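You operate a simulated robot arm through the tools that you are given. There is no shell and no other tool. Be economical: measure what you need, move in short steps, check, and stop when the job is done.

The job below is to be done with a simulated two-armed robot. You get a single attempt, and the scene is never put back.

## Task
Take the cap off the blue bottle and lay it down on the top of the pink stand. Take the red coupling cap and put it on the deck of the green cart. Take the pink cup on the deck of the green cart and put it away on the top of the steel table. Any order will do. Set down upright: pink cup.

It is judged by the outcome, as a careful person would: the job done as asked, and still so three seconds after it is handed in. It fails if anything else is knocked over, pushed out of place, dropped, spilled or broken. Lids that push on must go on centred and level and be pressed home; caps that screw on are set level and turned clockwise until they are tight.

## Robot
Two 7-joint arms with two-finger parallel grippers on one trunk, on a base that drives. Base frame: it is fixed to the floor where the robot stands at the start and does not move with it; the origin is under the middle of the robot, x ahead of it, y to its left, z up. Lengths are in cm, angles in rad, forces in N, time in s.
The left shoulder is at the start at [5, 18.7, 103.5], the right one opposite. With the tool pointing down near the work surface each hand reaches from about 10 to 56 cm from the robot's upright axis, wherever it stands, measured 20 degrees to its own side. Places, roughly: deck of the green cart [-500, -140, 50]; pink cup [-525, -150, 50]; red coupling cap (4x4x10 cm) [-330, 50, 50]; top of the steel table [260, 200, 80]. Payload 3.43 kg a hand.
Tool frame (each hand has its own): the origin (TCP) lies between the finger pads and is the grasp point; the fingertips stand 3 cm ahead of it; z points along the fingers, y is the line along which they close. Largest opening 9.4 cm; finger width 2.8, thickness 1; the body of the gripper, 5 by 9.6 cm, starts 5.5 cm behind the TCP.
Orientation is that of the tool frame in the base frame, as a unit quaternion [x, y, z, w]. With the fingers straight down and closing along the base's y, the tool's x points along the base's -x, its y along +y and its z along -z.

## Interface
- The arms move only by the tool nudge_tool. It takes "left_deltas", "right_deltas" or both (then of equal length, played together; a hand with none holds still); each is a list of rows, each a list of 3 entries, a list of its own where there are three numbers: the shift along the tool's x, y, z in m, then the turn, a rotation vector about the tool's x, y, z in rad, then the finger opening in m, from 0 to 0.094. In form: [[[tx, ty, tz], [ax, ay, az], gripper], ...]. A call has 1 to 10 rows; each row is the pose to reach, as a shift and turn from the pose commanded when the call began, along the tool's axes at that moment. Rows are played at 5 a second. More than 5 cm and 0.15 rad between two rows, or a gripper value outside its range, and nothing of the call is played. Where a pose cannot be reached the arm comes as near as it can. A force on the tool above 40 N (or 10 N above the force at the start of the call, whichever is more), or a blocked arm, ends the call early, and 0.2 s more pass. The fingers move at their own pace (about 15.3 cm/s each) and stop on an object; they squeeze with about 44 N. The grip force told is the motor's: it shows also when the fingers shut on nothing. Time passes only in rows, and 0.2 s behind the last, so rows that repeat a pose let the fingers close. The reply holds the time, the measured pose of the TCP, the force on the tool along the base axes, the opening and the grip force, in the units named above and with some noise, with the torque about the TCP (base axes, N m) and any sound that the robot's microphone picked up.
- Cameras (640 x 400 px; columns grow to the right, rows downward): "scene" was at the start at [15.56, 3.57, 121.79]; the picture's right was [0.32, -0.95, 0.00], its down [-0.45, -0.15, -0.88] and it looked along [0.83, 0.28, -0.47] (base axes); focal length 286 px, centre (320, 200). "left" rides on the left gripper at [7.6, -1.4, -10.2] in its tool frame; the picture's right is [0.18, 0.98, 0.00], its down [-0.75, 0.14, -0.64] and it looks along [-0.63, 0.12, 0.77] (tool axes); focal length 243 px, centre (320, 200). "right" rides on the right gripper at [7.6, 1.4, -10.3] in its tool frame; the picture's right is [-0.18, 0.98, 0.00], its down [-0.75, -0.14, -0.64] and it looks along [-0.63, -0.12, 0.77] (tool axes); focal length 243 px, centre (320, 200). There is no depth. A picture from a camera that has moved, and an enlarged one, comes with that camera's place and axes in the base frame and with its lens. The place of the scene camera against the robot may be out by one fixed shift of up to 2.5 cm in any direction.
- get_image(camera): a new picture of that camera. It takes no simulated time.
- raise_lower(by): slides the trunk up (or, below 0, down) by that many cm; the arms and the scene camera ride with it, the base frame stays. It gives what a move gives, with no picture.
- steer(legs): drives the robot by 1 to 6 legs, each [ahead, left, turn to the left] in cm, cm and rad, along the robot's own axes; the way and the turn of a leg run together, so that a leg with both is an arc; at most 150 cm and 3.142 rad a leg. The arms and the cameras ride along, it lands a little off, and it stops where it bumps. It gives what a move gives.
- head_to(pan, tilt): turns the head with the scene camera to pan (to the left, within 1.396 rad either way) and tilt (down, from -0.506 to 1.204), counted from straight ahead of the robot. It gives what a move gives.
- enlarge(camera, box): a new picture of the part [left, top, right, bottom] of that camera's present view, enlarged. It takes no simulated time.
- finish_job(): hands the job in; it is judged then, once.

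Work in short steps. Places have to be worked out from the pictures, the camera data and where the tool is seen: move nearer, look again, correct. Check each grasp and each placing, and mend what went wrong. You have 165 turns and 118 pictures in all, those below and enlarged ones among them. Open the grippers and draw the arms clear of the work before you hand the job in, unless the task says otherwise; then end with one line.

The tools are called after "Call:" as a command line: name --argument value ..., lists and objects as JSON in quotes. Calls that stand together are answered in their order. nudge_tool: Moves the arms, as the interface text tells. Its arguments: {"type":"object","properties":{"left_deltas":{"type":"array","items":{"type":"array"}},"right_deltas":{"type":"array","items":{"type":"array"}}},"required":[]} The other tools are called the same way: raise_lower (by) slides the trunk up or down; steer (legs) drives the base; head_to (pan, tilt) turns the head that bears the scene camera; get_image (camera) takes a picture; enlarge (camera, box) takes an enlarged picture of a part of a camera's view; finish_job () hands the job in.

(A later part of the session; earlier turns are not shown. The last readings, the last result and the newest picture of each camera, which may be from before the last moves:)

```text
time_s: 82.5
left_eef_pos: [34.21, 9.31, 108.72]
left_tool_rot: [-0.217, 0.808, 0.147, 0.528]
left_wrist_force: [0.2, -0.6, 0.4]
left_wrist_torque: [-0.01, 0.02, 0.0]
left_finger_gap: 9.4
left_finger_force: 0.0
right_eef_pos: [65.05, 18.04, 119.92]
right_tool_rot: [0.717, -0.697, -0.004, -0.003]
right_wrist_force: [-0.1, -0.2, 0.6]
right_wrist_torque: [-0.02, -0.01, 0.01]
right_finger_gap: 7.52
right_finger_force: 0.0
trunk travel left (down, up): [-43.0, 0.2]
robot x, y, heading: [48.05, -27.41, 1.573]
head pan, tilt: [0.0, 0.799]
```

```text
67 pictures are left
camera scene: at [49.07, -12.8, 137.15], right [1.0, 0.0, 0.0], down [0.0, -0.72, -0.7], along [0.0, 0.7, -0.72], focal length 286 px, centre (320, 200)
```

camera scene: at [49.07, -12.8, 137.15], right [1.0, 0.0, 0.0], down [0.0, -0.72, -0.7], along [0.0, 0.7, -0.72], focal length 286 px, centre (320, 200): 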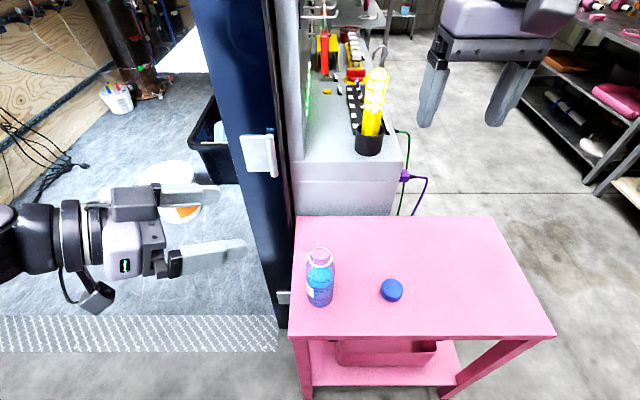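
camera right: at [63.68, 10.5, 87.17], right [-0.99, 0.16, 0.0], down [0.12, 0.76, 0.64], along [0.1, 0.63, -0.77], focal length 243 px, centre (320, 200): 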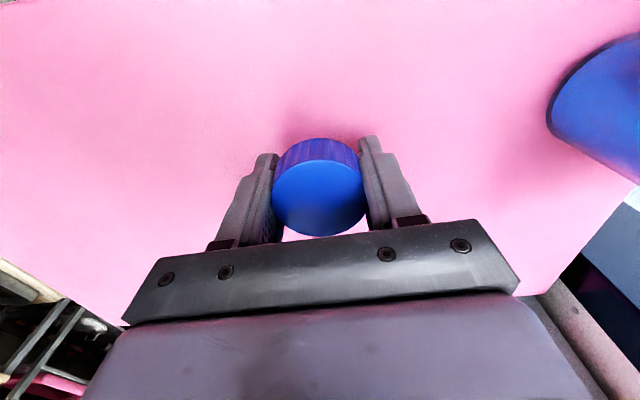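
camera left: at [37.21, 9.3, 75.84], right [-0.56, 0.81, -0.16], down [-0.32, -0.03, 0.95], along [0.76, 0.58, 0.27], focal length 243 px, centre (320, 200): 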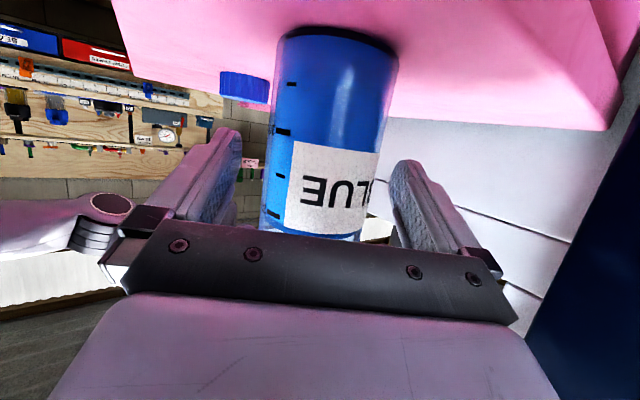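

The first part is done. I fold the left hand back to pointing down before travelling.

Call:
nudge_tool --left_deltas '[[[0, 0, -0.01], [-0.018, 0.14, 0.013], 0.08], [[0, 0, -0.02], [-0.036, 0.279, 0.026], 0.08], [[0, 0, -0.03], [-0.053, 0.419, 0.039], 0.08], [[0, 0, -0.04], [-0.071, 0.559, 0.052], 0.08], [[0, 0, -0.05], [-0.089, 0.698, 0.065], 0.08], [[0, 0, -0.05], [-0.107, 0.838, 0.078], 0.08], [[0, 0, -0.05], [-0.124, 0.977, 0.091], 0.08], [[0, 0, -0.05], [-0.142, 1.117, 0.104], 0.08]]' --right_deltas '[[[0.015, 0.01, 0], [0, 0, 0], 0.08], [[0.03, 0.02, 0], [0, 0, 0], 0.08], [[0.045, 0.03, 0], [0, 0, 0], 0.08], [[0.06, 0.04, 0], [0, 0, 0], 0.08], [[0.075, 0.04, 0], [0, 0, 0], 0.08], [[0.09, 0.04, 0], [0, 0, 0], 0.08], [[0.1, 0.04, 0], [0, 0, 0], 0.08], [[0.1, 0.04, 0], [0, 0, 0], 0.08]]'

Call:
steer --legs '[[-45, 0, 0], [0, 0, 1.571]]'

Call:
head_to --pan 0 --tilt 0.25

Call:
get_image --camera "scene"

```text
time_s: 84.3
left_eef_pos: [24.52, 8.06, 113.69]
left_tool_rot: [-0.254, 0.963, 0.085, -0.001]
left_wrist_force: [0.4, 0.0, 0.0]
left_wrist_torque: [0.0, -0.02, 0.01]
left_finger_gap: 8.0
left_finger_force: 0.1
left hand out of reach, approached as far as the arm can: row 4, 5, 6, 7, 8
right_eef_pos: [61.29, 7.97, 119.93]
right_tool_rot: [0.717, -0.697, -0.004, -0.002]
right_wrist_force: [0.2, 0.6, -0.3]
right_wrist_torque: [-0.01, 0.05, -0.01]
right_finger_gap: 8.0
right_finger_force: 0.1
trunk travel left (down, up): [-43.0, 0.2]
robot x, y, heading: [47.93, -27.36, 1.568]
head pan, tilt: [0.0, 0.799]
```

```text
time_s: 90.8
left_eef_pos: [11.82, -94.42, 113.81]
left_tool_rot: [0.854, -0.514, -0.062, 0.06]
left_wrist_force: [0.4, -0.7, -0.1]
left_wrist_torque: [-0.01, -0.01, 0.04]
left_finger_gap: 7.98
left_finger_force: 0.1
right_eef_pos: [12.85, -57.7, 119.9]
right_tool_rot: [1.0, 0.0, -0.004, 0.0]
right_wrist_force: [0.2, 0.6, -0.3]
right_wrist_torque: [-0.02, -0.01, 0.01]
right_finger_gap: 8.02
right_finger_force: 0.2
trunk travel left (down, up): [-43.0, 0.2]
robot x, y, heading: [47.8, -71.8, 3.11]
head pan, tilt: [0.0, 0.799]
```

```text
time_s: 91.7
left_eef_pos: [11.75, -94.41, 113.74]
left_tool_rot: [0.854, -0.513, -0.062, 0.061]
left_wrist_force: [0.4, -0.2, -0.4]
left_wrist_torque: [-0.04, -0.02, -0.01]
left_finger_gap: 8.0
left_finger_force: 0.1
right_eef_pos: [12.89, -57.64, 119.82]
right_tool_rot: [1.0, -0.001, -0.004, 0.001]
right_wrist_force: [0.2, -0.1, 0.0]
right_wrist_torque: [0.01, 0.0, -0.03]
right_finger_gap: 7.99
right_finger_force: 0.1
trunk travel left (down, up): [-43.0, 0.2]
robot x, y, heading: [47.79, -72.06, 3.117]
head pan, tilt: [0.0, 0.25]
```

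```text
66 pictures are left
camera scene: at [33.72, -70.86, 142.06], right [0.03, 1.0, 0.0], down [0.25, -0.01, -0.97], along [-0.97, 0.03, -0.25], focal length 286 px, centre (320, 200)
```

scene: 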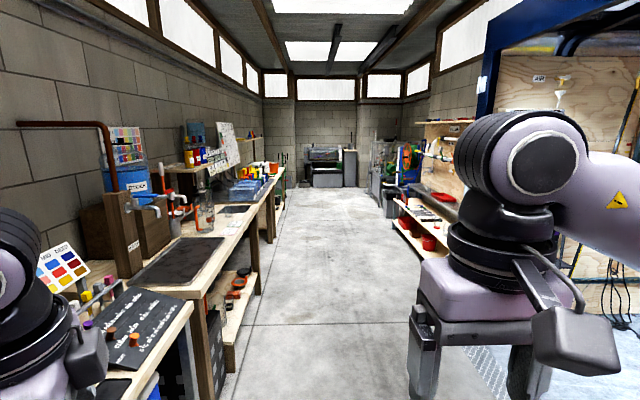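

A corridor leads along -x, with benches on the left (front at y about -105) and shelves on the right (y about 45). I shift to the middle and drive ahead.

Call:
steer --legs '[[0, -38, 0.025], [150, 0, 0], [80, 0, 0]]'

Call:
head_to --pan -0.2 --tilt 0.35

Call:
get_image --camera "scene"

```text
time_s: 105.0
left_eef_pos: [-216.68, -57.2, 113.67]
left_tool_rot: [0.862, -0.5, -0.061, 0.061]
left_wrist_force: [0.2, 0.3, -0.4]
left_wrist_torque: [0.01, 0.01, 0.01]
left_finger_gap: 8.01
left_finger_force: 0.0
right_eef_pos: [-216.81, -20.41, 119.84]
right_tool_rot: [1.0, 0.016, -0.005, 0.001]
right_wrist_force: [0.2, 0.2, 0.0]
right_wrist_torque: [0.02, -0.02, 0.02]
right_finger_gap: 8.01
right_finger_force: 0.1
trunk travel left (down, up): [-43.0, 0.2]
robot x, y, heading: [-181.44, -33.63, -3.14]
head pan, tilt: [0.0, 0.25]
```

```text
time_s: 105.8
left_eef_pos: [-216.66, -57.23, 113.8]
left_tool_rot: [0.862, -0.499, -0.062, 0.061]
left_wrist_force: [1.2, 0.7, -0.3]
left_wrist_torque: [-0.02, 0.02, -0.01]
left_finger_gap: 8.0
left_finger_force: 0.1
right_eef_pos: [-216.71, -20.46, 119.87]
right_tool_rot: [1.0, 0.016, -0.004, 0.001]
right_wrist_force: [0.0, 0.4, 0.9]
right_wrist_torque: [0.01, 0.01, -0.01]
right_finger_gap: 8.01
right_finger_force: 0.1
trunk travel left (down, up): [-43.0, 0.2]
robot x, y, heading: [-181.31, -33.41, -3.138]
head pan, tilt: [-0.201, 0.351]
```

```text
65 pictures are left
camera scene: at [-195.21, -31.13, 141.12], right [0.2, 0.98, 0.0], down [0.34, -0.07, -0.94], along [-0.92, 0.18, -0.34], focal length 286 px, centre (320, 200)
```

scene: 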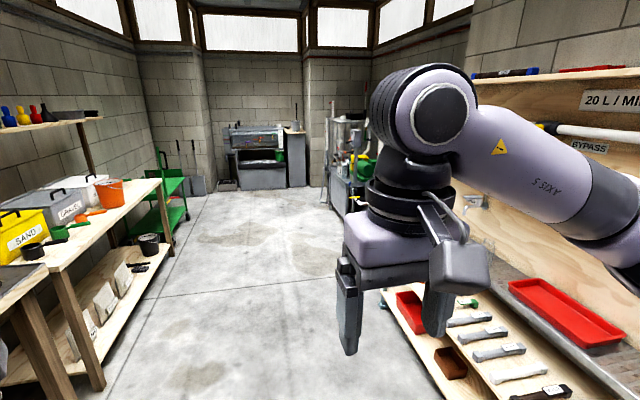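

The green cart is visible ahead on the left, and the coupling should be low on the right-hand shelving. I drive further and look right.

Call:
steer --legs '[[110, 0, 0]]'

Call:
head_to --pan -1.0 --tilt 0.6

Call:
get_image --camera "scene"

```text
time_s: 111.4
left_eef_pos: [-326.46, -56.84, 113.79]
left_tool_rot: [0.86, -0.503, -0.061, 0.061]
left_wrist_force: [0.4, -0.6, 0.3]
left_wrist_torque: [-0.01, 0.02, 0.04]
left_finger_gap: 8.01
left_finger_force: 0.0
right_eef_pos: [-326.32, -19.95, 119.92]
right_tool_rot: [1.0, 0.012, -0.004, 0.002]
right_wrist_force: [-0.4, 1.2, -0.7]
right_wrist_torque: [-0.01, 0.01, 0.01]
right_finger_gap: 8.02
right_finger_force: 0.1
trunk travel left (down, up): [-43.0, 0.2]
robot x, y, heading: [-290.56, -33.46, 3.136]
head pan, tilt: [-0.201, 0.351]
```

```text
time_s: 112.5
left_eef_pos: [-326.47, -56.9, 113.69]
left_tool_rot: [0.86, -0.503, -0.061, 0.061]
left_wrist_force: [-0.4, -0.1, 0.1]
left_wrist_torque: [0.0, -0.02, 0.01]
left_finger_gap: 8.0
left_finger_force: 0.1
right_eef_pos: [-326.25, -20.09, 119.8]
right_tool_rot: [1.0, 0.013, -0.004, 0.0]
right_wrist_force: [0.1, -0.1, -0.1]
right_wrist_torque: [0.01, -0.01, 0.05]
right_finger_gap: 8.01
right_finger_force: 0.1
trunk travel left (down, up): [-43.0, 0.2]
robot x, y, heading: [-291.26, -33.67, 3.134]
head pan, tilt: [-1.0, 0.6]
```

```text
64 pictures are left
camera scene: at [-300.51, -25.34, 138.85], right [0.84, 0.54, 0.0], down [0.3, -0.48, -0.83], along [-0.44, 0.7, -0.56], focal length 286 px, centre (320, 200)
```

scene: 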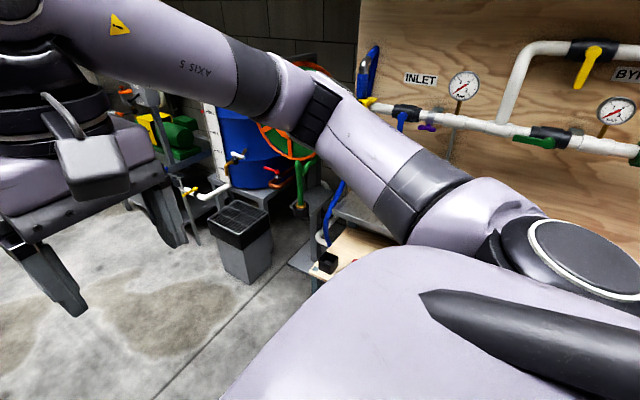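

The arm blocks the view, so I go a little further and turn to face the shelf.

Call:
steer --legs '[[33, 0, 0], [0, 0, -1.571]]'

Call:
head_to --pan 0.0 --tilt 0.6

Call:
get_image --camera "scene"

```text
time_s: 118.5
left_eef_pos: [-348.25, 1.56, 113.76]
left_tool_rot: [-0.264, 0.961, 0.086, 0.0]
left_wrist_force: [-0.5, 0.0, -0.4]
left_wrist_torque: [0.02, -0.05, -0.02]
left_finger_gap: 8.0
left_finger_force: 0.1
right_eef_pos: [-311.45, 2.15, 119.92]
right_tool_rot: [0.725, -0.689, -0.003, -0.002]
right_wrist_force: [0.2, -0.2, 0.7]
right_wrist_torque: [0.02, -0.02, 0.02]
right_finger_gap: 8.02
right_finger_force: 0.2
trunk travel left (down, up): [-43.0, 0.2]
robot x, y, heading: [-323.83, -33.59, 1.59]
head pan, tilt: [-1.0, 0.6]
```

```text
time_s: 119.7
left_eef_pos: [-348.17, 1.56, 113.83]
left_tool_rot: [-0.265, 0.96, 0.086, -0.001]
left_wrist_force: [-0.4, 1.2, 0.2]
left_wrist_torque: [-0.02, -0.01, -0.01]
left_finger_gap: 8.0
left_finger_force: 0.0
right_eef_pos: [-311.52, 2.16, 119.89]
right_tool_rot: [0.724, -0.689, -0.004, -0.002]
right_wrist_force: [0.5, 0.0, -0.5]
right_wrist_torque: [0.0, 0.0, 0.01]
right_finger_gap: 7.99
right_finger_force: 0.1
trunk travel left (down, up): [-43.0, 0.2]
robot x, y, heading: [-324.45, -33.34, 1.591]
head pan, tilt: [0.0, 0.6]
```

```text
63 pictures are left
camera scene: at [-323.28, -18.01, 138.84], right [1.0, 0.02, 0.0], down [0.01, -0.56, -0.83], along [-0.02, 0.82, -0.56], focal length 286 px, centre (320, 200)
```

scene: 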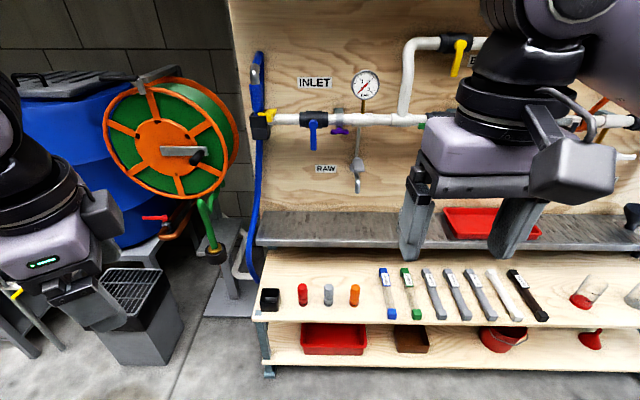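

A row of red, grey and orange cylinders stands on the bench, and the red one projects to (-332, 50), matching the given place. Zooming in.

Call:
enlarge --camera "scene" --box '[240, 250, 400, 350]'

```text
4.00 times, centred on (320, 300) of scene
camera zoom: at [-323.28, -18.01, 138.84], right [1.0, 0.02, 0.0], down [0.01, -0.56, -0.83], along [-0.02, 0.82, -0.56], focal length 1144 px, centre (320, -200)
```

zoom: 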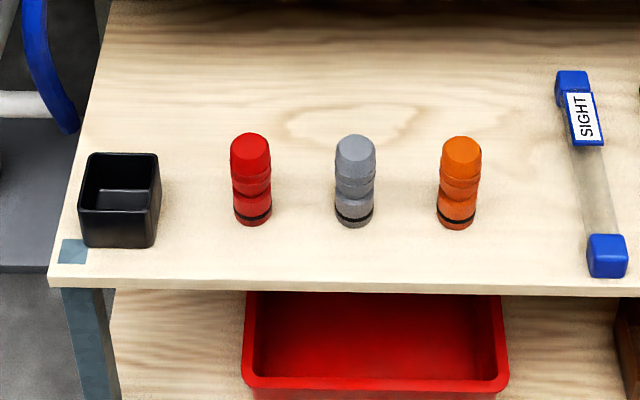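

The red coupling stands upright at about (-331.4, 49.3) on a bench with its front edge at y of about 42. I move in so it lies within the left hand's reach, then lower the trunk and level the left hand.

Call:
steer --legs '[[0, -8, -0.02], [34, 0, 0]]'

Call:
nudge_tool --left_deltas '[[[0, 0, 0], [0.083, 0.023, 0], 0.09], [[0, 0, 0], [0.166, 0.046, 0], 0.09], [[0, 0, 0], [0.166, 0.046, 0], 0.09]]'

Call:
raise_lower --by -18

Call:
get_image --camera "left"

Call:
get_image --camera "scene"

```text
time_s: 122.6
left_eef_pos: [-339.54, 36.23, 113.7]
left_tool_rot: [-0.254, 0.963, 0.086, 0.0]
left_wrist_force: [0.1, 0.0, 0.4]
left_wrist_torque: [-0.02, 0.01, 0.02]
left_finger_gap: 7.98
left_finger_force: 0.2
right_eef_pos: [-302.56, 36.1, 119.89]
right_tool_rot: [0.717, -0.697, -0.004, -0.002]
right_wrist_force: [0.0, -0.7, -0.1]
right_wrist_torque: [0.01, 0.0, -0.02]
right_finger_gap: 8.01
right_finger_force: 0.0
trunk travel left (down, up): [-43.0, 0.2]
robot x, y, heading: [-315.78, 0.68, 1.565]
head pan, tilt: [0.0, 0.6]
```

```text
time_s: 123.4
left_eef_pos: [-339.48, 36.08, 113.73]
left_tool_rot: [-0.256, 0.967, 0.0, -0.001]
left_wrist_force: [0.4, -0.1, -0.4]
left_wrist_torque: [-0.01, -0.02, 0.02]
left_finger_gap: 9.0
left_finger_force: 0.1
right_eef_pos: [-302.57, 35.98, 119.78]
right_tool_rot: [0.717, -0.697, -0.004, -0.003]
right_wrist_force: [-0.4, 0.2, 0.3]
right_wrist_torque: [0.04, 0.01, 0.01]
right_finger_gap: 8.0
right_finger_force: 0.0
trunk travel left (down, up): [-43.0, 0.2]
robot x, y, heading: [-315.89, 0.58, 1.569]
head pan, tilt: [0.0, 0.6]
```

```text
time_s: 125.4
left_eef_pos: [-339.5, 36.04, 95.7]
left_tool_rot: [-0.255, 0.967, 0.002, 0.0]
left_wrist_force: [0.3, -0.6, 0.2]
left_wrist_torque: [-0.01, 0.01, 0.03]
left_finger_gap: 8.99
left_finger_force: 0.2
right_eef_pos: [-302.6, 35.93, 101.8]
right_tool_rot: [0.717, -0.697, -0.004, -0.002]
right_wrist_force: [0.7, 0.2, -0.5]
right_wrist_torque: [-0.03, 0.02, -0.01]
right_finger_gap: 8.03
right_finger_force: 0.0
trunk travel left (down, up): [-25.0, 18.2]
robot x, y, heading: [-315.98, 0.59, 1.572]
head pan, tilt: [0.0, 0.6]
```

```text
61 pictures are left
camera left: at [-345.35, 31.05, 105.98], right [-0.65, 0.76, 0.0], down [0.59, 0.49, 0.64], along [0.49, 0.41, -0.77], focal length 243 px, centre (320, 200)
```

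left: 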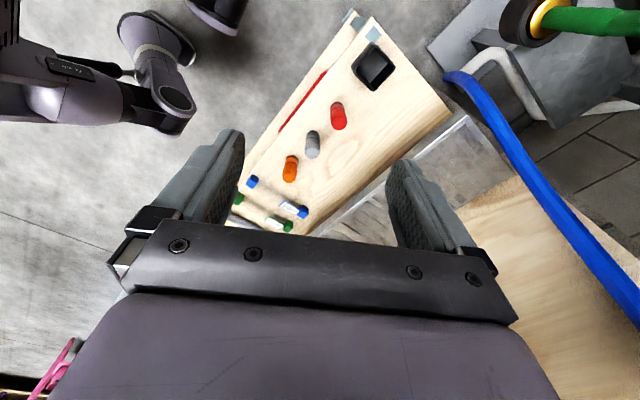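

```text
60 pictures are left
camera scene: at [-314.92, 16.02, 120.85], right [1.0, 0.0, 0.0], down [0.0, -0.56, -0.83], along [0.0, 0.83, -0.56], focal length 286 px, centre (320, 200)
```

scene: 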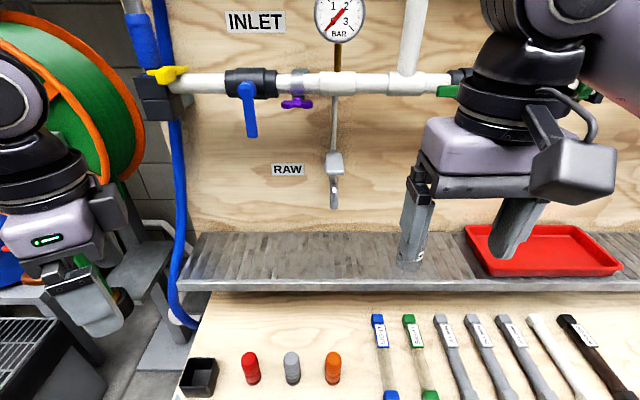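

From the left camera the red coupling lies at about (-332.3, 47.5). I move over it and descend to z = 66.

Call:
nudge_tool --left_deltas '[[[-0.04, 0.022, 0], [0, 0, 0], 0.094], [[-0.08, 0.044, 0], [0, 0, 0], 0.094], [[-0.12, 0.065, 0], [0, 0, 0], 0.094], [[-0.12, 0.065, 0.045], [0, 0, 0], 0.094], [[-0.12, 0.065, 0.09], [0, 0, 0], 0.094], [[-0.12, 0.065, 0.135], [0, 0, 0], 0.094], [[-0.12, 0.065, 0.18], [0, 0, 0], 0.094], [[-0.12, 0.065, 0.225], [0, 0, 0], 0.094], [[-0.12, 0.065, 0.27], [0, 0, 0], 0.094], [[-0.12, 0.065, 0.3], [0, 0, 0], 0.094]]'

Call:
get_image --camera "left"

```text
time_s: 127.6
left_eef_pos: [-339.87, 44.68, 74.84]
left_tool_rot: [-0.254, 0.967, -0.001, -0.001]
left_wrist_force: [-0.3, -0.3, -0.7]
left_wrist_torque: [0.01, -0.03, -0.02]
left_finger_gap: 9.39
left_finger_force: 0.1
left hand out of reach, approached as far as the arm can: row 3, 4, 5, 6, 7, 8, 9, 10
right_eef_pos: [-302.63, 35.94, 101.78]
right_tool_rot: [0.718, -0.696, -0.004, -0.002]
right_wrist_force: [-0.4, 0.1, -0.9]
right_wrist_torque: [-0.02, -0.01, 0.0]
right_finger_gap: 8.0
right_finger_force: 0.0
trunk travel left (down, up): [-25.0, 18.2]
robot x, y, heading: [-315.93, 0.18, 1.577]
head pan, tilt: [0.0, 0.6]
```

```text
59 pictures are left
camera left: at [-345.78, 39.64, 85.09], right [-0.64, 0.76, 0.0], down [0.59, 0.49, 0.64], along [0.49, 0.41, -0.77], focal length 243 px, centre (320, 200)
```

left: 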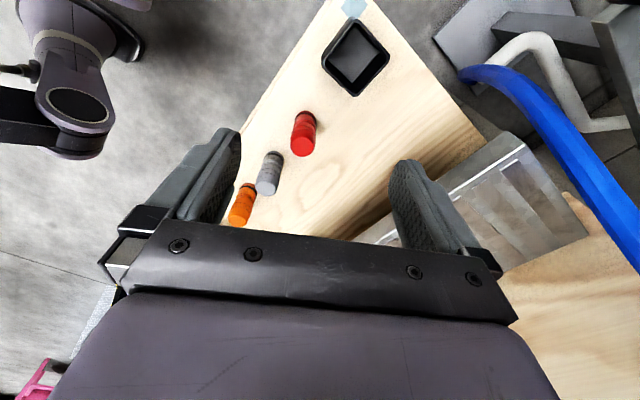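

The turned wrist limits the arm here, so I turn it back toward neutral.

Call:
nudge_tool --left_deltas '[[[0, 0, 0], [0, 0, -0.15], 0.08], [[0, 0, 0], [0, 0, -0.3], 0.08], [[0, 0, 0], [0, 0, -0.45], 0.08], [[0, 0, 0], [0, 0, -0.6], 0.08], [[0, 0, 0], [0, 0, -0.75], 0.08], [[0, 0, 0], [0, 0, -0.9], 0.08], [[0, 0, 0], [0, 0, -1.05], 0.08], [[0, 0, 0], [0, 0, -1.05], 0.08]]'

Call:
get_image --camera "left"

```text
time_s: 129.4
left_eef_pos: [-356.65, 43.35, 73.22]
left_tool_rot: [-0.696, 0.717, -0.024, 0.03]
left_wrist_force: [0.7, 0.5, 0.1]
left_wrist_torque: [0.02, 0.01, -0.02]
left_finger_gap: 8.02
left_finger_force: 0.1
left hand out of reach, approached as far as the arm can: row 1, 2, 3, 4, 5, 6, 7, 8
right_eef_pos: [-302.75, 35.97, 101.81]
right_tool_rot: [0.717, -0.697, -0.004, -0.002]
right_wrist_force: [-0.3, -0.3, -0.1]
right_wrist_torque: [0.02, -0.02, 0.01]
right_finger_gap: 8.03
right_finger_force: 0.1
trunk travel left (down, up): [-25.0, 18.2]
robot x, y, heading: [-316.39, 0.79, 1.571]
head pan, tilt: [0.0, 0.6]
```

```text
58 pictures are left
camera left: at [-356.27, 35.56, 83.46], right [-0.98, -0.16, -0.08], down [-0.17, 0.75, 0.64], along [-0.04, 0.64, -0.77], focal length 243 px, centre (320, 200)
```

left: 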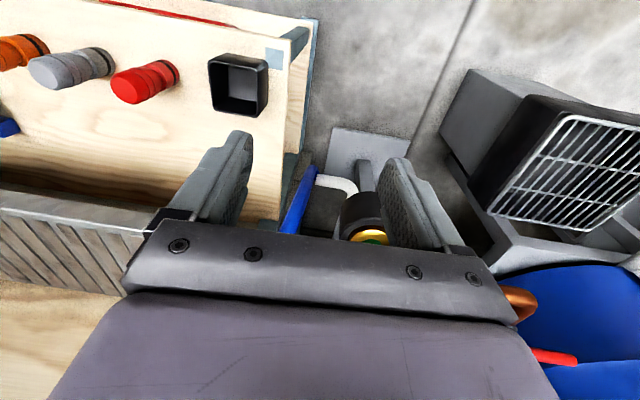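

The left arm sits in an awkward configuration. I lift and retract it to its home place and use the right hand instead.

Call:
nudge_tool --left_deltas '[[[0, 0, -0.045], [0, 0, 0], 0.08], [[0, 0, -0.09], [0, 0, 0], 0.08], [[0, 0, -0.135], [0, 0, 0], 0.08], [[0.02, -0.02, -0.17], [0, 0, 0], 0.08], [[0.045, -0.045, -0.2], [0, 0, 0], 0.08], [[0.07, -0.07, -0.23], [0, 0, 0], 0.08], [[0.1, -0.1, -0.25], [0, 0, 0], 0.08], [[0.13, -0.13, -0.27], [0, 0, 0], 0.08], [[0.13, -0.13, -0.29], [0, 0, 0], 0.08], [[0.13, -0.13, -0.3], [0, 0, 0], 0.08]]'

Call:
get_image --camera "scene"

```text
time_s: 131.6
left_eef_pos: [-359.29, 30.52, 100.46]
left_tool_rot: [-0.692, 0.721, -0.027, 0.034]
left_wrist_force: [0.1, 0.4, -0.1]
left_wrist_torque: [-0.02, 0.02, 0.01]
left_finger_gap: 7.98
left_finger_force: 0.1
left hand out of reach, approached as far as the arm can: row 4, 5, 6, 7, 8, 9, 10
right_eef_pos: [-302.6, 36.02, 101.91]
right_tool_rot: [0.717, -0.697, -0.004, -0.002]
right_wrist_force: [-0.4, 0.5, -1.7]
right_wrist_torque: [0.0, -0.04, 0.0]
right_finger_gap: 8.0
right_finger_force: 0.0
trunk travel left (down, up): [-25.0, 18.2]
robot x, y, heading: [-315.71, 0.44, 1.566]
head pan, tilt: [0.0, 0.6]
```

```text
57 pictures are left
camera scene: at [-314.94, 16.04, 120.84], right [1.0, 0.0, 0.0], down [0.0, -0.57, -0.82], along [0.0, 0.82, -0.57], focal length 286 px, centre (320, 200)
```

scene: 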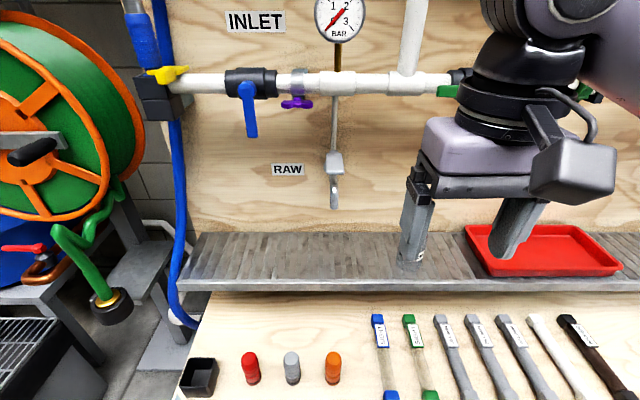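

I turn the left wrist back the way it was, which lets the hand tuck in.

Call:
nudge_tool --left_deltas '[[[0, -0.02, 0], [0, 0, 0.14], 0.08], [[0, -0.04, 0], [0, 0, 0.28], 0.08], [[0, -0.06, 0], [0, 0, 0.42], 0.08], [[0, -0.08, 0], [0, 0, 0.56], 0.08], [[0, -0.1, 0], [0, 0, 0.7], 0.08], [[0, -0.12, 0], [0, 0, 0.84], 0.08], [[0, -0.14, 0], [0, 0, 0.98], 0.08], [[0, -0.16, 0], [0, 0, 1.05], 0.08], [[0, -0.18, 0], [0, 0, 1.05], 0.08]]'

```text
time_s: 133.6
left_eef_pos: [-341.47, 29.91, 102.08]
left_tool_rot: [-0.242, 0.97, -0.006, 0.039]
left_wrist_force: [-0.4, -0.3, -0.2]
left_wrist_torque: [0.0, 0.01, 0.0]
left_finger_gap: 8.02
left_finger_force: 0.0
right_eef_pos: [-302.72, 35.92, 101.89]
right_tool_rot: [0.717, -0.697, -0.003, -0.003]
right_wrist_force: [-0.2, -0.2, -0.2]
right_wrist_torque: [-0.04, 0.01, 0.01]
right_finger_gap: 8.0
right_finger_force: 0.1
trunk travel left (down, up): [-25.0, 18.2]
robot x, y, heading: [-316.07, 0.76, 1.573]
head pan, tilt: [0.0, 0.6]
```

Tucked. I strafe left 24 cm so the coupling comes in front of the right hand.

Call:
steer --legs '[[0, 24, 0]]'

Call:
get_image --camera "right"

```text
time_s: 135.4
left_eef_pos: [-365.56, 29.81, 102.09]
left_tool_rot: [-0.242, 0.969, -0.005, 0.039]
left_wrist_force: [-1.2, 0.7, -0.9]
left_wrist_torque: [-0.01, 0.0, 0.01]
left_finger_gap: 8.0
left_finger_force: 0.0
right_eef_pos: [-326.87, 36.02, 101.94]
right_tool_rot: [0.717, -0.697, -0.004, -0.002]
right_wrist_force: [-0.3, -0.1, -0.4]
right_wrist_torque: [0.01, -0.01, 0.02]
right_finger_gap: 7.99
right_finger_force: 0.0
trunk travel left (down, up): [-25.0, 18.2]
robot x, y, heading: [-339.87, 0.71, 1.572]
head pan, tilt: [0.0, 0.6]
```

```text
56 pictures are left
camera right: at [-328.14, 28.28, 112.05], right [-0.99, 0.16, 0.0], down [0.12, 0.75, 0.65], along [0.1, 0.64, -0.76], focal length 243 px, centre (320, 200)
```

right: 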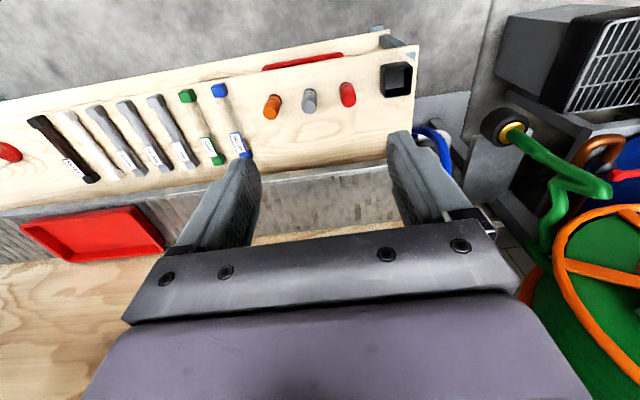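

The right camera confirms the coupling at (-332, 47.5). I move over it and descend part way.

Call:
nudge_tool --right_deltas '[[[-0.039, 0.016, 0], [0, 0, 0], 0.08], [[-0.078, 0.032, 0], [0, 0, 0], 0.08], [[-0.116, 0.048, 0], [0, 0, 0], 0.08], [[-0.116, 0.048, 0.045], [0, 0, 0], 0.08], [[-0.116, 0.048, 0.09], [0, 0, 0], 0.08], [[-0.116, 0.048, 0.135], [0, 0, 0], 0.08], [[-0.116, 0.048, 0.18], [0, 0, 0], 0.08], [[-0.116, 0.048, 0.225], [0, 0, 0], 0.08], [[-0.116, 0.048, 0.27], [0, 0, 0], 0.08], [[-0.116, 0.048, 0.31], [0, 0, 0], 0.08]]'

Call:
get_image --camera "right"

Call:
get_image --camera "scene"

```text
time_s: 137.6
left_eef_pos: [-365.49, 29.96, 101.95]
left_tool_rot: [-0.242, 0.969, -0.006, 0.039]
left_wrist_force: [-0.4, -0.2, -0.3]
left_wrist_torque: [0.01, -0.01, 0.0]
left_finger_gap: 8.0
left_finger_force: 0.0
right_eef_pos: [-332.04, 47.61, 70.95]
right_tool_rot: [0.718, -0.696, -0.003, -0.003]
right_wrist_force: [-0.4, -0.1, -0.3]
right_wrist_torque: [0.0, -0.03, 0.01]
right_finger_gap: 7.99
right_finger_force: 0.0
trunk travel left (down, up): [-25.0, 18.2]
robot x, y, heading: [-340.39, 0.63, 1.574]
head pan, tilt: [0.0, 0.6]
```

```text
55 pictures are left
camera right: at [-333.3, 39.95, 81.15], right [-0.99, 0.16, 0.0], down [0.12, 0.75, 0.65], along [0.1, 0.64, -0.76], focal length 243 px, centre (320, 200)
```

right: 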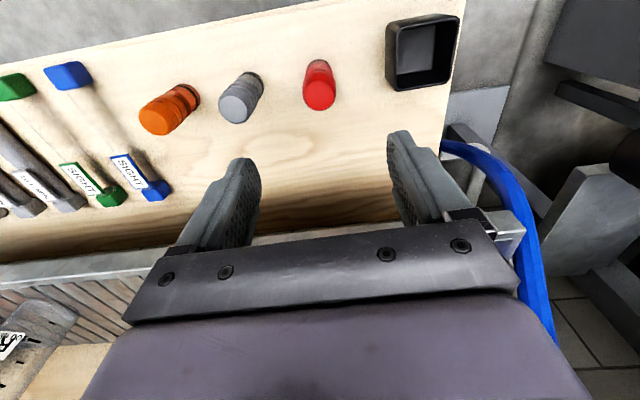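

```text
54 pictures are left
camera scene: at [-339.08, 16.05, 120.85], right [1.0, 0.0, 0.0], down [0.0, -0.57, -0.83], along [0.0, 0.83, -0.57], focal length 286 px, centre (320, 200)
```

scene: 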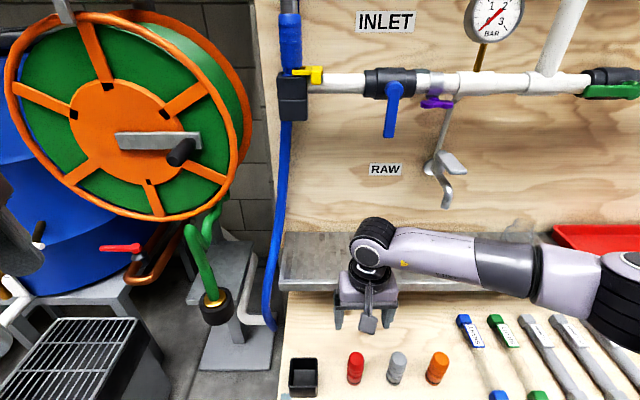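

Aligned. I descend to grip height.

Call:
nudge_tool --right_deltas '[[[0, 0, 0.05], [0, 0, 0], 0.08], [[0, 0, 0.1], [0, 0, 0], 0.08], [[0, 0, 0.14], [0, 0, 0], 0.08], [[0, 0, 0.17], [0, 0, 0], 0.08], [[0, 0, 0.195], [0, 0, 0], 0.08]]'

Call:
get_image --camera "right"

```text
time_s: 138.8
left_eef_pos: [-365.53, 29.94, 102.05]
left_tool_rot: [-0.242, 0.969, -0.005, 0.038]
left_wrist_force: [0.2, -0.6, -0.3]
left_wrist_torque: [0.0, 0.03, -0.03]
left_finger_gap: 8.0
left_finger_force: 0.0
right_eef_pos: [-332.17, 47.73, 51.47]
right_tool_rot: [0.718, -0.696, -0.004, -0.003]
right_wrist_force: [-0.4, -0.1, 0.9]
right_wrist_torque: [0.01, -0.01, -0.01]
right_finger_gap: 8.03
right_finger_force: 0.1
trunk travel left (down, up): [-25.0, 18.2]
robot x, y, heading: [-340.42, 0.42, 1.572]
head pan, tilt: [0.0, 0.6]
```

```text
53 pictures are left
camera right: at [-333.43, 40.1, 61.65], right [-0.99, 0.15, 0.0], down [0.12, 0.75, 0.65], along [0.1, 0.64, -0.76], focal length 243 px, centre (320, 200)
```

right: 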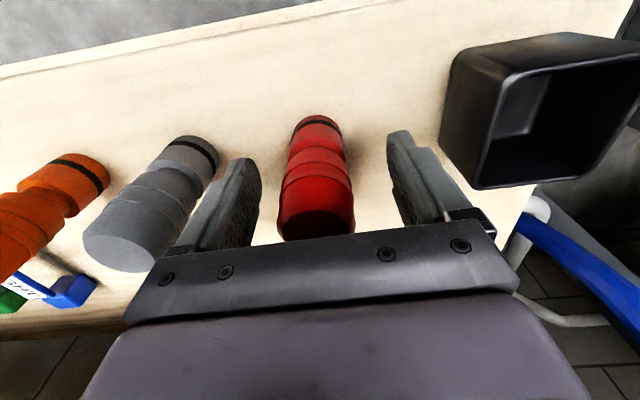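

Centred between the fingers. I close and lift.

Call:
nudge_tool --right_deltas '[[[0, 0, 0], [0, 0, 0], 0.05], [[0, 0, 0], [0, 0, 0], 0.02], [[0, 0, 0], [0, 0, 0], 0.02], [[0, 0, 0], [0, 0, 0], 0.02]]'

Call:
nudge_tool --right_deltas '[[[0, 0, -0.02], [0, 0, 0], 0.02], [[0, 0, -0.06], [0, 0, 0], 0.02], [[0, 0, -0.105], [0, 0, 0], 0.02], [[0, 0, -0.15], [0, 0, 0], 0.02], [[0, 0, -0.195], [0, 0, 0], 0.02], [[0, 0, -0.24], [0, 0, 0], 0.02], [[0.04, 0, -0.27], [0, 0, 0], 0.02], [[0.08, 0, -0.3], [0, 0, 0], 0.02], [[0.12, 0, -0.32], [0, 0, 0], 0.02]]'

Call:
get_image --camera "right"

```text
time_s: 139.8
left_eef_pos: [-365.46, 29.95, 101.98]
left_tool_rot: [-0.242, 0.97, -0.006, 0.038]
left_wrist_force: [-0.9, 0.1, -0.3]
left_wrist_torque: [-0.02, 0.03, -0.02]
left_finger_gap: 8.01
left_finger_force: 0.0
right_eef_pos: [-332.16, 47.91, 51.5]
right_tool_rot: [0.717, -0.697, -0.004, -0.003]
right_wrist_force: [0.1, 0.1, -0.2]
right_wrist_torque: [-0.02, -0.02, -0.05]
right_finger_gap: 3.68
right_finger_force: 43.7
trunk travel left (down, up): [-25.0, 18.2]
robot x, y, heading: [-340.42, 0.91, 1.567]
head pan, tilt: [0.0, 0.6]
```

```text
time_s: 141.8
left_eef_pos: [-365.62, 29.91, 102.11]
left_tool_rot: [-0.241, 0.97, -0.006, 0.039]
left_wrist_force: [0.5, -0.1, 0.1]
left_wrist_torque: [-0.01, -0.02, -0.02]
left_finger_gap: 7.99
left_finger_force: 0.0
right_eef_pos: [-331.79, 35.61, 83.53]
right_tool_rot: [0.717, -0.697, -0.004, -0.003]
right_wrist_force: [0.3, 0.7, -0.5]
right_wrist_torque: [-0.01, -0.01, 0.01]
right_finger_gap: 3.66
right_finger_force: 44.3
trunk travel left (down, up): [-25.0, 18.2]
robot x, y, heading: [-340.1, 0.97, 1.571]
head pan, tilt: [0.0, 0.6]
```

```text
52 pictures are left
camera right: at [-333.09, 27.83, 93.68], right [-0.99, 0.16, 0.0], down [0.12, 0.75, 0.65], along [0.1, 0.64, -0.76], focal length 243 px, centre (320, 200)
```

right: 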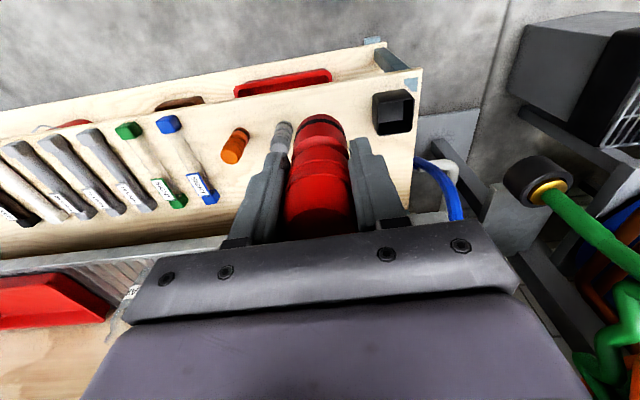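

The coupling is held (3.66 cm). I back out, turn to the west and drive toward the cart.

Call:
steer --legs '[[-40, 0, 0], [0, 0, 1.571], [90, 0, 0]]'

Call:
head_to --pan 0.5 --tilt 0.55

Call:
get_image --camera "scene"

```text
time_s: 152.5
left_eef_pos: [-459.74, -63.88, 101.98]
left_tool_rot: [0.855, -0.517, -0.023, -0.031]
left_wrist_force: [0.7, 0.8, -0.4]
left_wrist_torque: [-0.01, 0.01, -0.02]
left_finger_gap: 7.99
left_finger_force: 0.1
right_eef_pos: [-465.24, -30.07, 83.42]
right_tool_rot: [1.0, 0.012, -0.004, 0.001]
right_wrist_force: [-0.1, 0.0, -0.3]
right_wrist_torque: [0.0, -0.01, 0.02]
right_finger_gap: 3.65
right_finger_force: 44.2
trunk travel left (down, up): [-25.0, 18.2]
robot x, y, heading: [-430.08, -38.55, 3.132]
head pan, tilt: [0.0, 0.6]
```

```text
time_s: 153.4
left_eef_pos: [-459.73, -63.8, 102.03]
left_tool_rot: [0.855, -0.517, -0.023, -0.032]
left_wrist_force: [0.9, -0.2, -0.8]
left_wrist_torque: [0.01, 0.05, 0.02]
left_finger_gap: 7.98
left_finger_force: 0.0
right_eef_pos: [-465.26, -30.12, 83.44]
right_tool_rot: [1.0, 0.012, -0.005, 0.001]
right_wrist_force: [0.7, 0.8, -0.3]
right_wrist_torque: [-0.01, -0.02, 0.03]
right_finger_gap: 3.63
right_finger_force: 43.5
trunk travel left (down, up): [-25.0, 18.2]
robot x, y, heading: [-430.18, -38.72, 3.135]
head pan, tilt: [0.499, 0.55]
```

```text
51 pictures are left
camera scene: at [-443.06, -42.11, 121.29], right [-0.47, 0.88, 0.0], down [0.46, 0.25, -0.85], along [-0.75, -0.4, -0.52], focal length 286 px, centre (320, 200)
```

scene: 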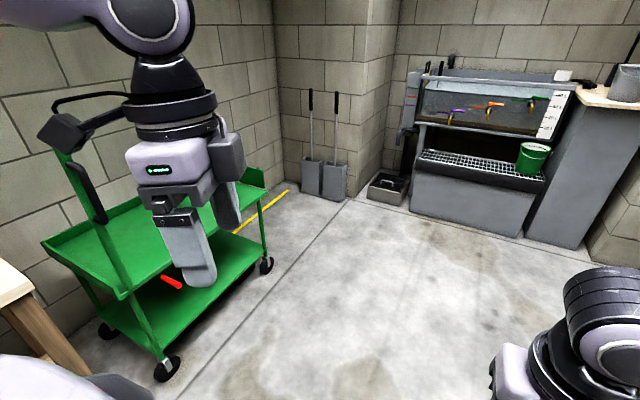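

The cart stands lengthwise along the left wall. I drive alongside and turn to face it.

Call:
steer --legs '[[78, 0, 0], [0, 0, 1.571]]'

Call:
head_to --pan 0 --tilt 0.6

Call:
get_image --camera "scene"

```text
time_s: 161.5
left_eef_pos: [-483.26, -67.34, 101.97]
left_tool_rot: [0.969, 0.242, -0.038, -0.005]
left_wrist_force: [0.9, 0.0, 0.3]
left_wrist_torque: [0.0, 0.03, 0.02]
left_finger_gap: 8.02
left_finger_force: 0.0
right_eef_pos: [-517.04, -73.15, 83.5]
right_tool_rot: [0.696, 0.719, -0.002, 0.004]
right_wrist_force: [-0.2, -0.4, -0.5]
right_wrist_torque: [-0.01, 0.04, 0.0]
right_finger_gap: 3.64
right_finger_force: 43.6
trunk travel left (down, up): [-25.0, 18.2]
robot x, y, heading: [-508.84, -38.27, -1.569]
head pan, tilt: [0.499, 0.55]
```

```text
time_s: 162.4
left_eef_pos: [-483.39, -67.35, 101.96]
left_tool_rot: [0.969, 0.243, -0.039, -0.006]
left_wrist_force: [-0.2, 0.5, 0.1]
left_wrist_torque: [0.0, -0.02, 0.03]
left_finger_gap: 7.98
left_finger_force: 0.1
right_eef_pos: [-517.06, -73.27, 83.37]
right_tool_rot: [0.696, 0.718, -0.002, 0.003]
right_wrist_force: [0.1, 0.1, 0.0]
right_wrist_torque: [0.0, -0.04, 0.0]
right_finger_gap: 3.63
right_finger_force: 43.8
trunk travel left (down, up): [-25.0, 18.2]
robot x, y, heading: [-508.88, -38.4, -1.566]
head pan, tilt: [0.0, 0.6]
```

```text
50 pictures are left
camera scene: at [-507.69, -52.18, 120.84], right [-1.0, 0.0, 0.0], down [0.0, 0.56, -0.83], along [0.0, -0.83, -0.56], focal length 286 px, centre (320, 200)
```

scene: 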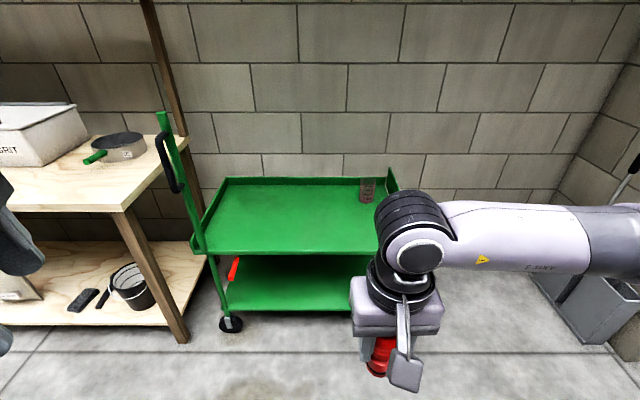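

Call:
enlarge --camera "scene" --box '[180, 140, 420, 290]'

```text
2.67 times, centred on (300, 215) of scene
camera zoom: at [-507.69, -52.18, 120.84], right [-1.0, 0.0, 0.0], down [0.0, 0.56, -0.83], along [0.0, -0.83, -0.56], focal length 763 px, centre (373, 160)
```

zoom: 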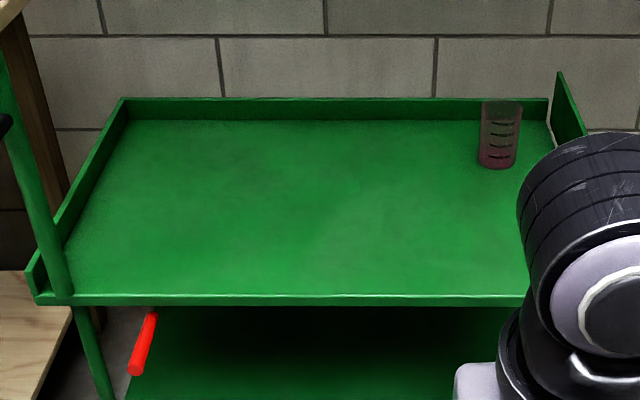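

The cup (a translucent pink beaker) stands near the right end of the deck at about (-529, -160). The deck front is at y of about -128. I shift right, clear of the cart's handle, and move in carefully.

Call:
steer --legs '[[0, -12, -0.005], [46, 0, 0]]'

Call:
head_to --pan 0 --tilt 0.9

Call:
get_image --camera "scene"

Call:
get_image --camera "right"

```text
time_s: 166.0
left_eef_pos: [-495.25, -112.94, 101.91]
left_tool_rot: [0.969, 0.243, -0.039, -0.006]
left_wrist_force: [-0.5, 0.1, 0.4]
left_wrist_torque: [0.0, -0.02, 0.0]
left_finger_gap: 7.98
left_finger_force: 0.0
right_eef_pos: [-529.0, -118.73, 83.49]
right_tool_rot: [0.696, 0.718, -0.003, 0.005]
right_wrist_force: [0.2, 0.9, 0.4]
right_wrist_torque: [-0.04, -0.01, 0.01]
right_finger_gap: 3.65
right_finger_force: 44.5
trunk travel left (down, up): [-25.0, 18.2]
robot x, y, heading: [-520.58, -83.94, -1.565]
head pan, tilt: [0.0, 0.6]
```

```text
time_s: 166.8
left_eef_pos: [-495.24, -113.03, 101.94]
left_tool_rot: [0.969, 0.244, -0.038, -0.006]
left_wrist_force: [0.8, 0.9, 0.3]
left_wrist_torque: [0.02, 0.05, 0.0]
left_finger_gap: 8.0
left_finger_force: 0.1
right_eef_pos: [-528.98, -118.92, 83.4]
right_tool_rot: [0.696, 0.718, -0.003, 0.003]
right_wrist_force: [0.3, 0.7, -0.8]
right_wrist_torque: [0.0, 0.02, 0.01]
right_finger_gap: 3.65
right_finger_force: 44.0
trunk travel left (down, up): [-25.0, 18.2]
robot x, y, heading: [-520.64, -83.93, -1.569]
head pan, tilt: [0.0, 0.901]
```

```text
48 pictures are left
camera scene: at [-519.67, -96.57, 118.37], right [-1.0, 0.0, 0.0], down [0.0, 0.78, -0.62], along [0.0, -0.62, -0.78], focal length 286 px, centre (320, 200)
```

scene: 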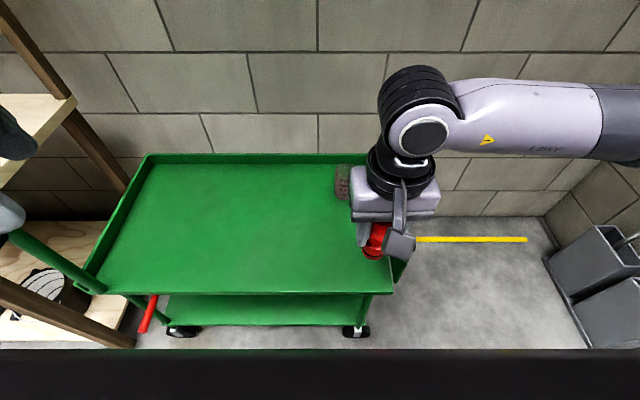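

```text
47 pictures are left
camera right: at [-527.94, -111.04, 93.65], right [0.99, -0.15, 0.0], down [-0.12, -0.75, 0.65], along [-0.1, -0.64, -0.76], focal length 243 px, centre (320, 200)
```

right: 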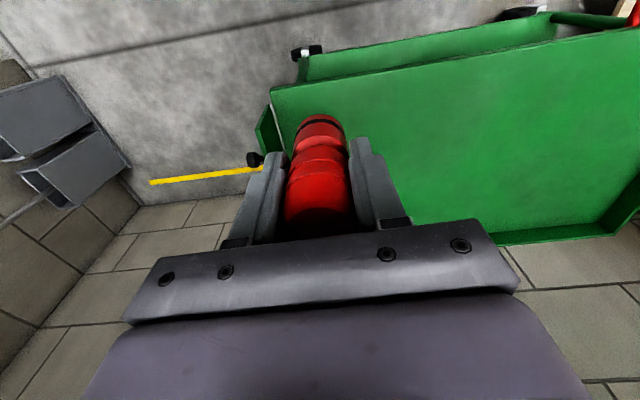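

The deck's front-right corner comes out at about (-538.5, -123.5), and the cup at about (-528, -154). I place the coupling well away from the cup, at about (-514, -134), and lower the trunk 10 cm first for reach.

Call:
nudge_tool --right_deltas '[[[-0.037, 0.034, 0], [0, 0, 0], 0.02], [[-0.074, 0.068, 0], [0, 0, 0], 0.02], [[-0.112, 0.101, 0], [0, 0, 0], 0.02], [[-0.149, 0.135, 0], [0, 0, 0], 0.02], [[-0.149, 0.135, 0], [0, 0, 0], 0.02]]'

Call:
raise_lower --by -12

Call:
get_image --camera "right"

Call:
get_image --camera "scene"

```text
refused: row 1 steps farther than a row can; nothing moved
```

```text
time_s: 168.3
left_eef_pos: [-495.38, -112.95, 89.98]
left_tool_rot: [0.969, 0.243, -0.037, -0.006]
left_wrist_force: [-0.2, -0.4, 0.4]
left_wrist_torque: [0.0, 0.0, 0.0]
left_finger_gap: 8.0
left_finger_force: 0.0
right_eef_pos: [-529.03, -118.79, 71.36]
right_tool_rot: [0.697, 0.717, -0.003, 0.004]
right_wrist_force: [0.4, -0.1, -1.1]
right_wrist_torque: [-0.01, 0.02, 0.01]
right_finger_gap: 3.64
right_finger_force: 44.2
trunk travel left (down, up): [-13.0, 30.2]
robot x, y, heading: [-520.71, -83.99, -1.567]
head pan, tilt: [0.0, 0.901]
```

```text
46 pictures are left
camera right: at [-527.94, -111.04, 81.66], right [0.99, -0.15, 0.0], down [-0.12, -0.75, 0.65], along [-0.1, -0.64, -0.76], focal length 243 px, centre (320, 200)
```

right: 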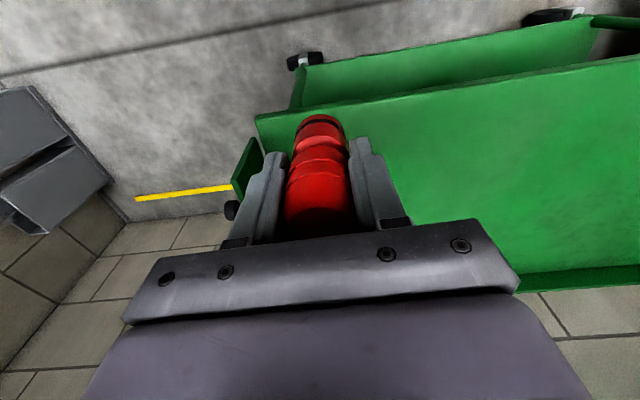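

```text
45 pictures are left
camera scene: at [-519.67, -96.56, 106.37], right [-1.0, 0.0, 0.0], down [0.0, 0.78, -0.62], along [0.0, -0.62, -0.78], focal length 286 px, centre (320, 200)
```

scene: 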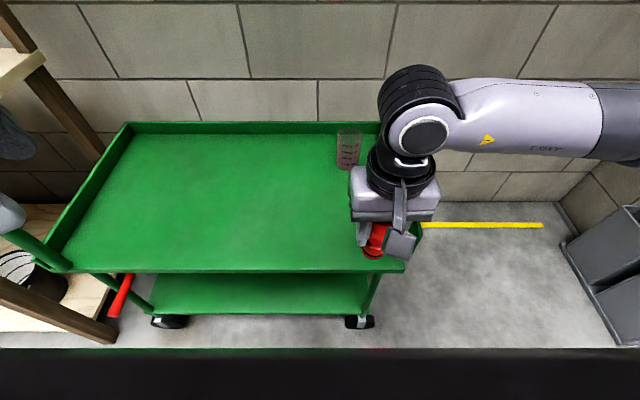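

The deck top is about z = 50 (from the two views), so release should be at TCP z of about 56.5. I move the coupling over in smaller steps.

Call:
nudge_tool --right_deltas '[[[-0.03, 0.027, 0], [0, 0, 0], 0.02], [[-0.06, 0.054, 0], [0, 0, 0], 0.02], [[-0.09, 0.081, 0], [0, 0, 0], 0.02], [[-0.12, 0.108, 0], [0, 0, 0], 0.02], [[-0.149, 0.135, 0], [0, 0, 0], 0.02], [[-0.149, 0.135, 0], [0, 0, 0], 0.02]]'

Call:
get_image --camera "right"

Call:
get_image --camera "scene"

```text
time_s: 169.7
left_eef_pos: [-495.31, -113.0, 90.16]
left_tool_rot: [0.969, 0.243, -0.038, -0.005]
left_wrist_force: [0.1, -0.7, -0.3]
left_wrist_torque: [0.02, 0.01, 0.01]
left_finger_gap: 8.0
left_finger_force: 0.1
right_eef_pos: [-515.05, -133.24, 71.54]
right_tool_rot: [0.696, 0.718, -0.003, 0.004]
right_wrist_force: [-0.3, -0.7, -0.6]
right_wrist_torque: [-0.05, -0.01, 0.0]
right_finger_gap: 3.63
right_finger_force: 44.0
trunk travel left (down, up): [-13.0, 30.2]
robot x, y, heading: [-520.81, -83.82, -1.568]
head pan, tilt: [0.0, 0.901]
```

```text
44 pictures are left
camera right: at [-513.91, -125.53, 81.73], right [0.99, -0.15, 0.0], down [-0.12, -0.75, 0.65], along [-0.1, -0.64, -0.76], focal length 243 px, centre (320, 200)
```

right: 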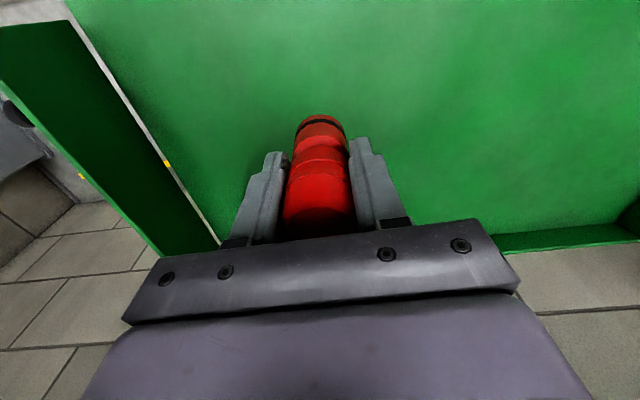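

```text
43 pictures are left
camera scene: at [-519.66, -96.57, 106.36], right [-1.0, 0.0, 0.0], down [0.0, 0.78, -0.62], along [0.0, -0.62, -0.78], focal length 286 px, centre (320, 200)
```

scene: 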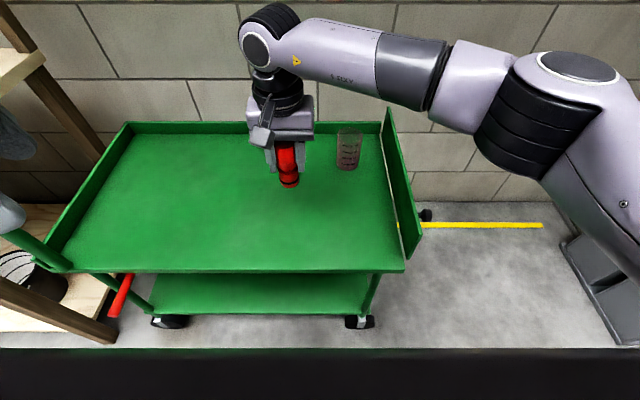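

The spot is clear, with the cup about 12 cm to the right. I lower toward the deck.

Call:
nudge_tool --right_deltas '[[[0, 0, 0.04], [0, 0, 0], 0.02], [[0, 0, 0.08], [0, 0, 0], 0.02], [[0, 0, 0.12], [0, 0, 0], 0.02], [[0, 0, 0.135], [0, 0, 0], 0.02], [[0, 0, 0.145], [0, 0, 0], 0.02]]'

Call:
get_image --camera "right"

```text
time_s: 170.9
left_eef_pos: [-495.39, -112.85, 90.06]
left_tool_rot: [0.969, 0.243, -0.039, -0.004]
left_wrist_force: [0.2, 0.2, 0.0]
left_wrist_torque: [-0.01, -0.02, -0.04]
left_finger_gap: 8.01
left_finger_force: 0.1
right_eef_pos: [-514.98, -133.77, 58.07]
right_tool_rot: [0.696, 0.718, -0.006, 0.011]
right_wrist_force: [-1.2, 2.5, 17.6]
right_wrist_torque: [0.11, 0.16, 0.01]
right_finger_gap: 3.62
right_finger_force: 44.2
trunk travel left (down, up): [-13.0, 30.2]
robot x, y, heading: [-520.76, -83.79, -1.571]
head pan, tilt: [0.0, 0.901]
stopped in row 5 (right hand): the force on the tool passed its limit (the readings are from after the stop); the commanded pose is now the measured one
```

```text
42 pictures are left
camera right: at [-513.94, -125.88, 68.17], right [0.99, -0.15, 0.01], down [-0.12, -0.74, 0.66], along [-0.09, -0.65, -0.75], focal length 243 px, centre (320, 200)
```

right: 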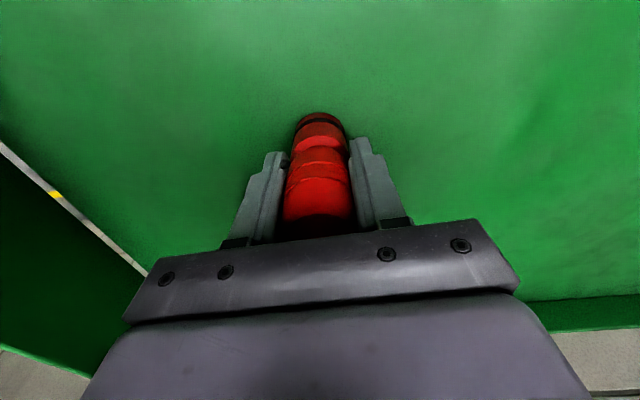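

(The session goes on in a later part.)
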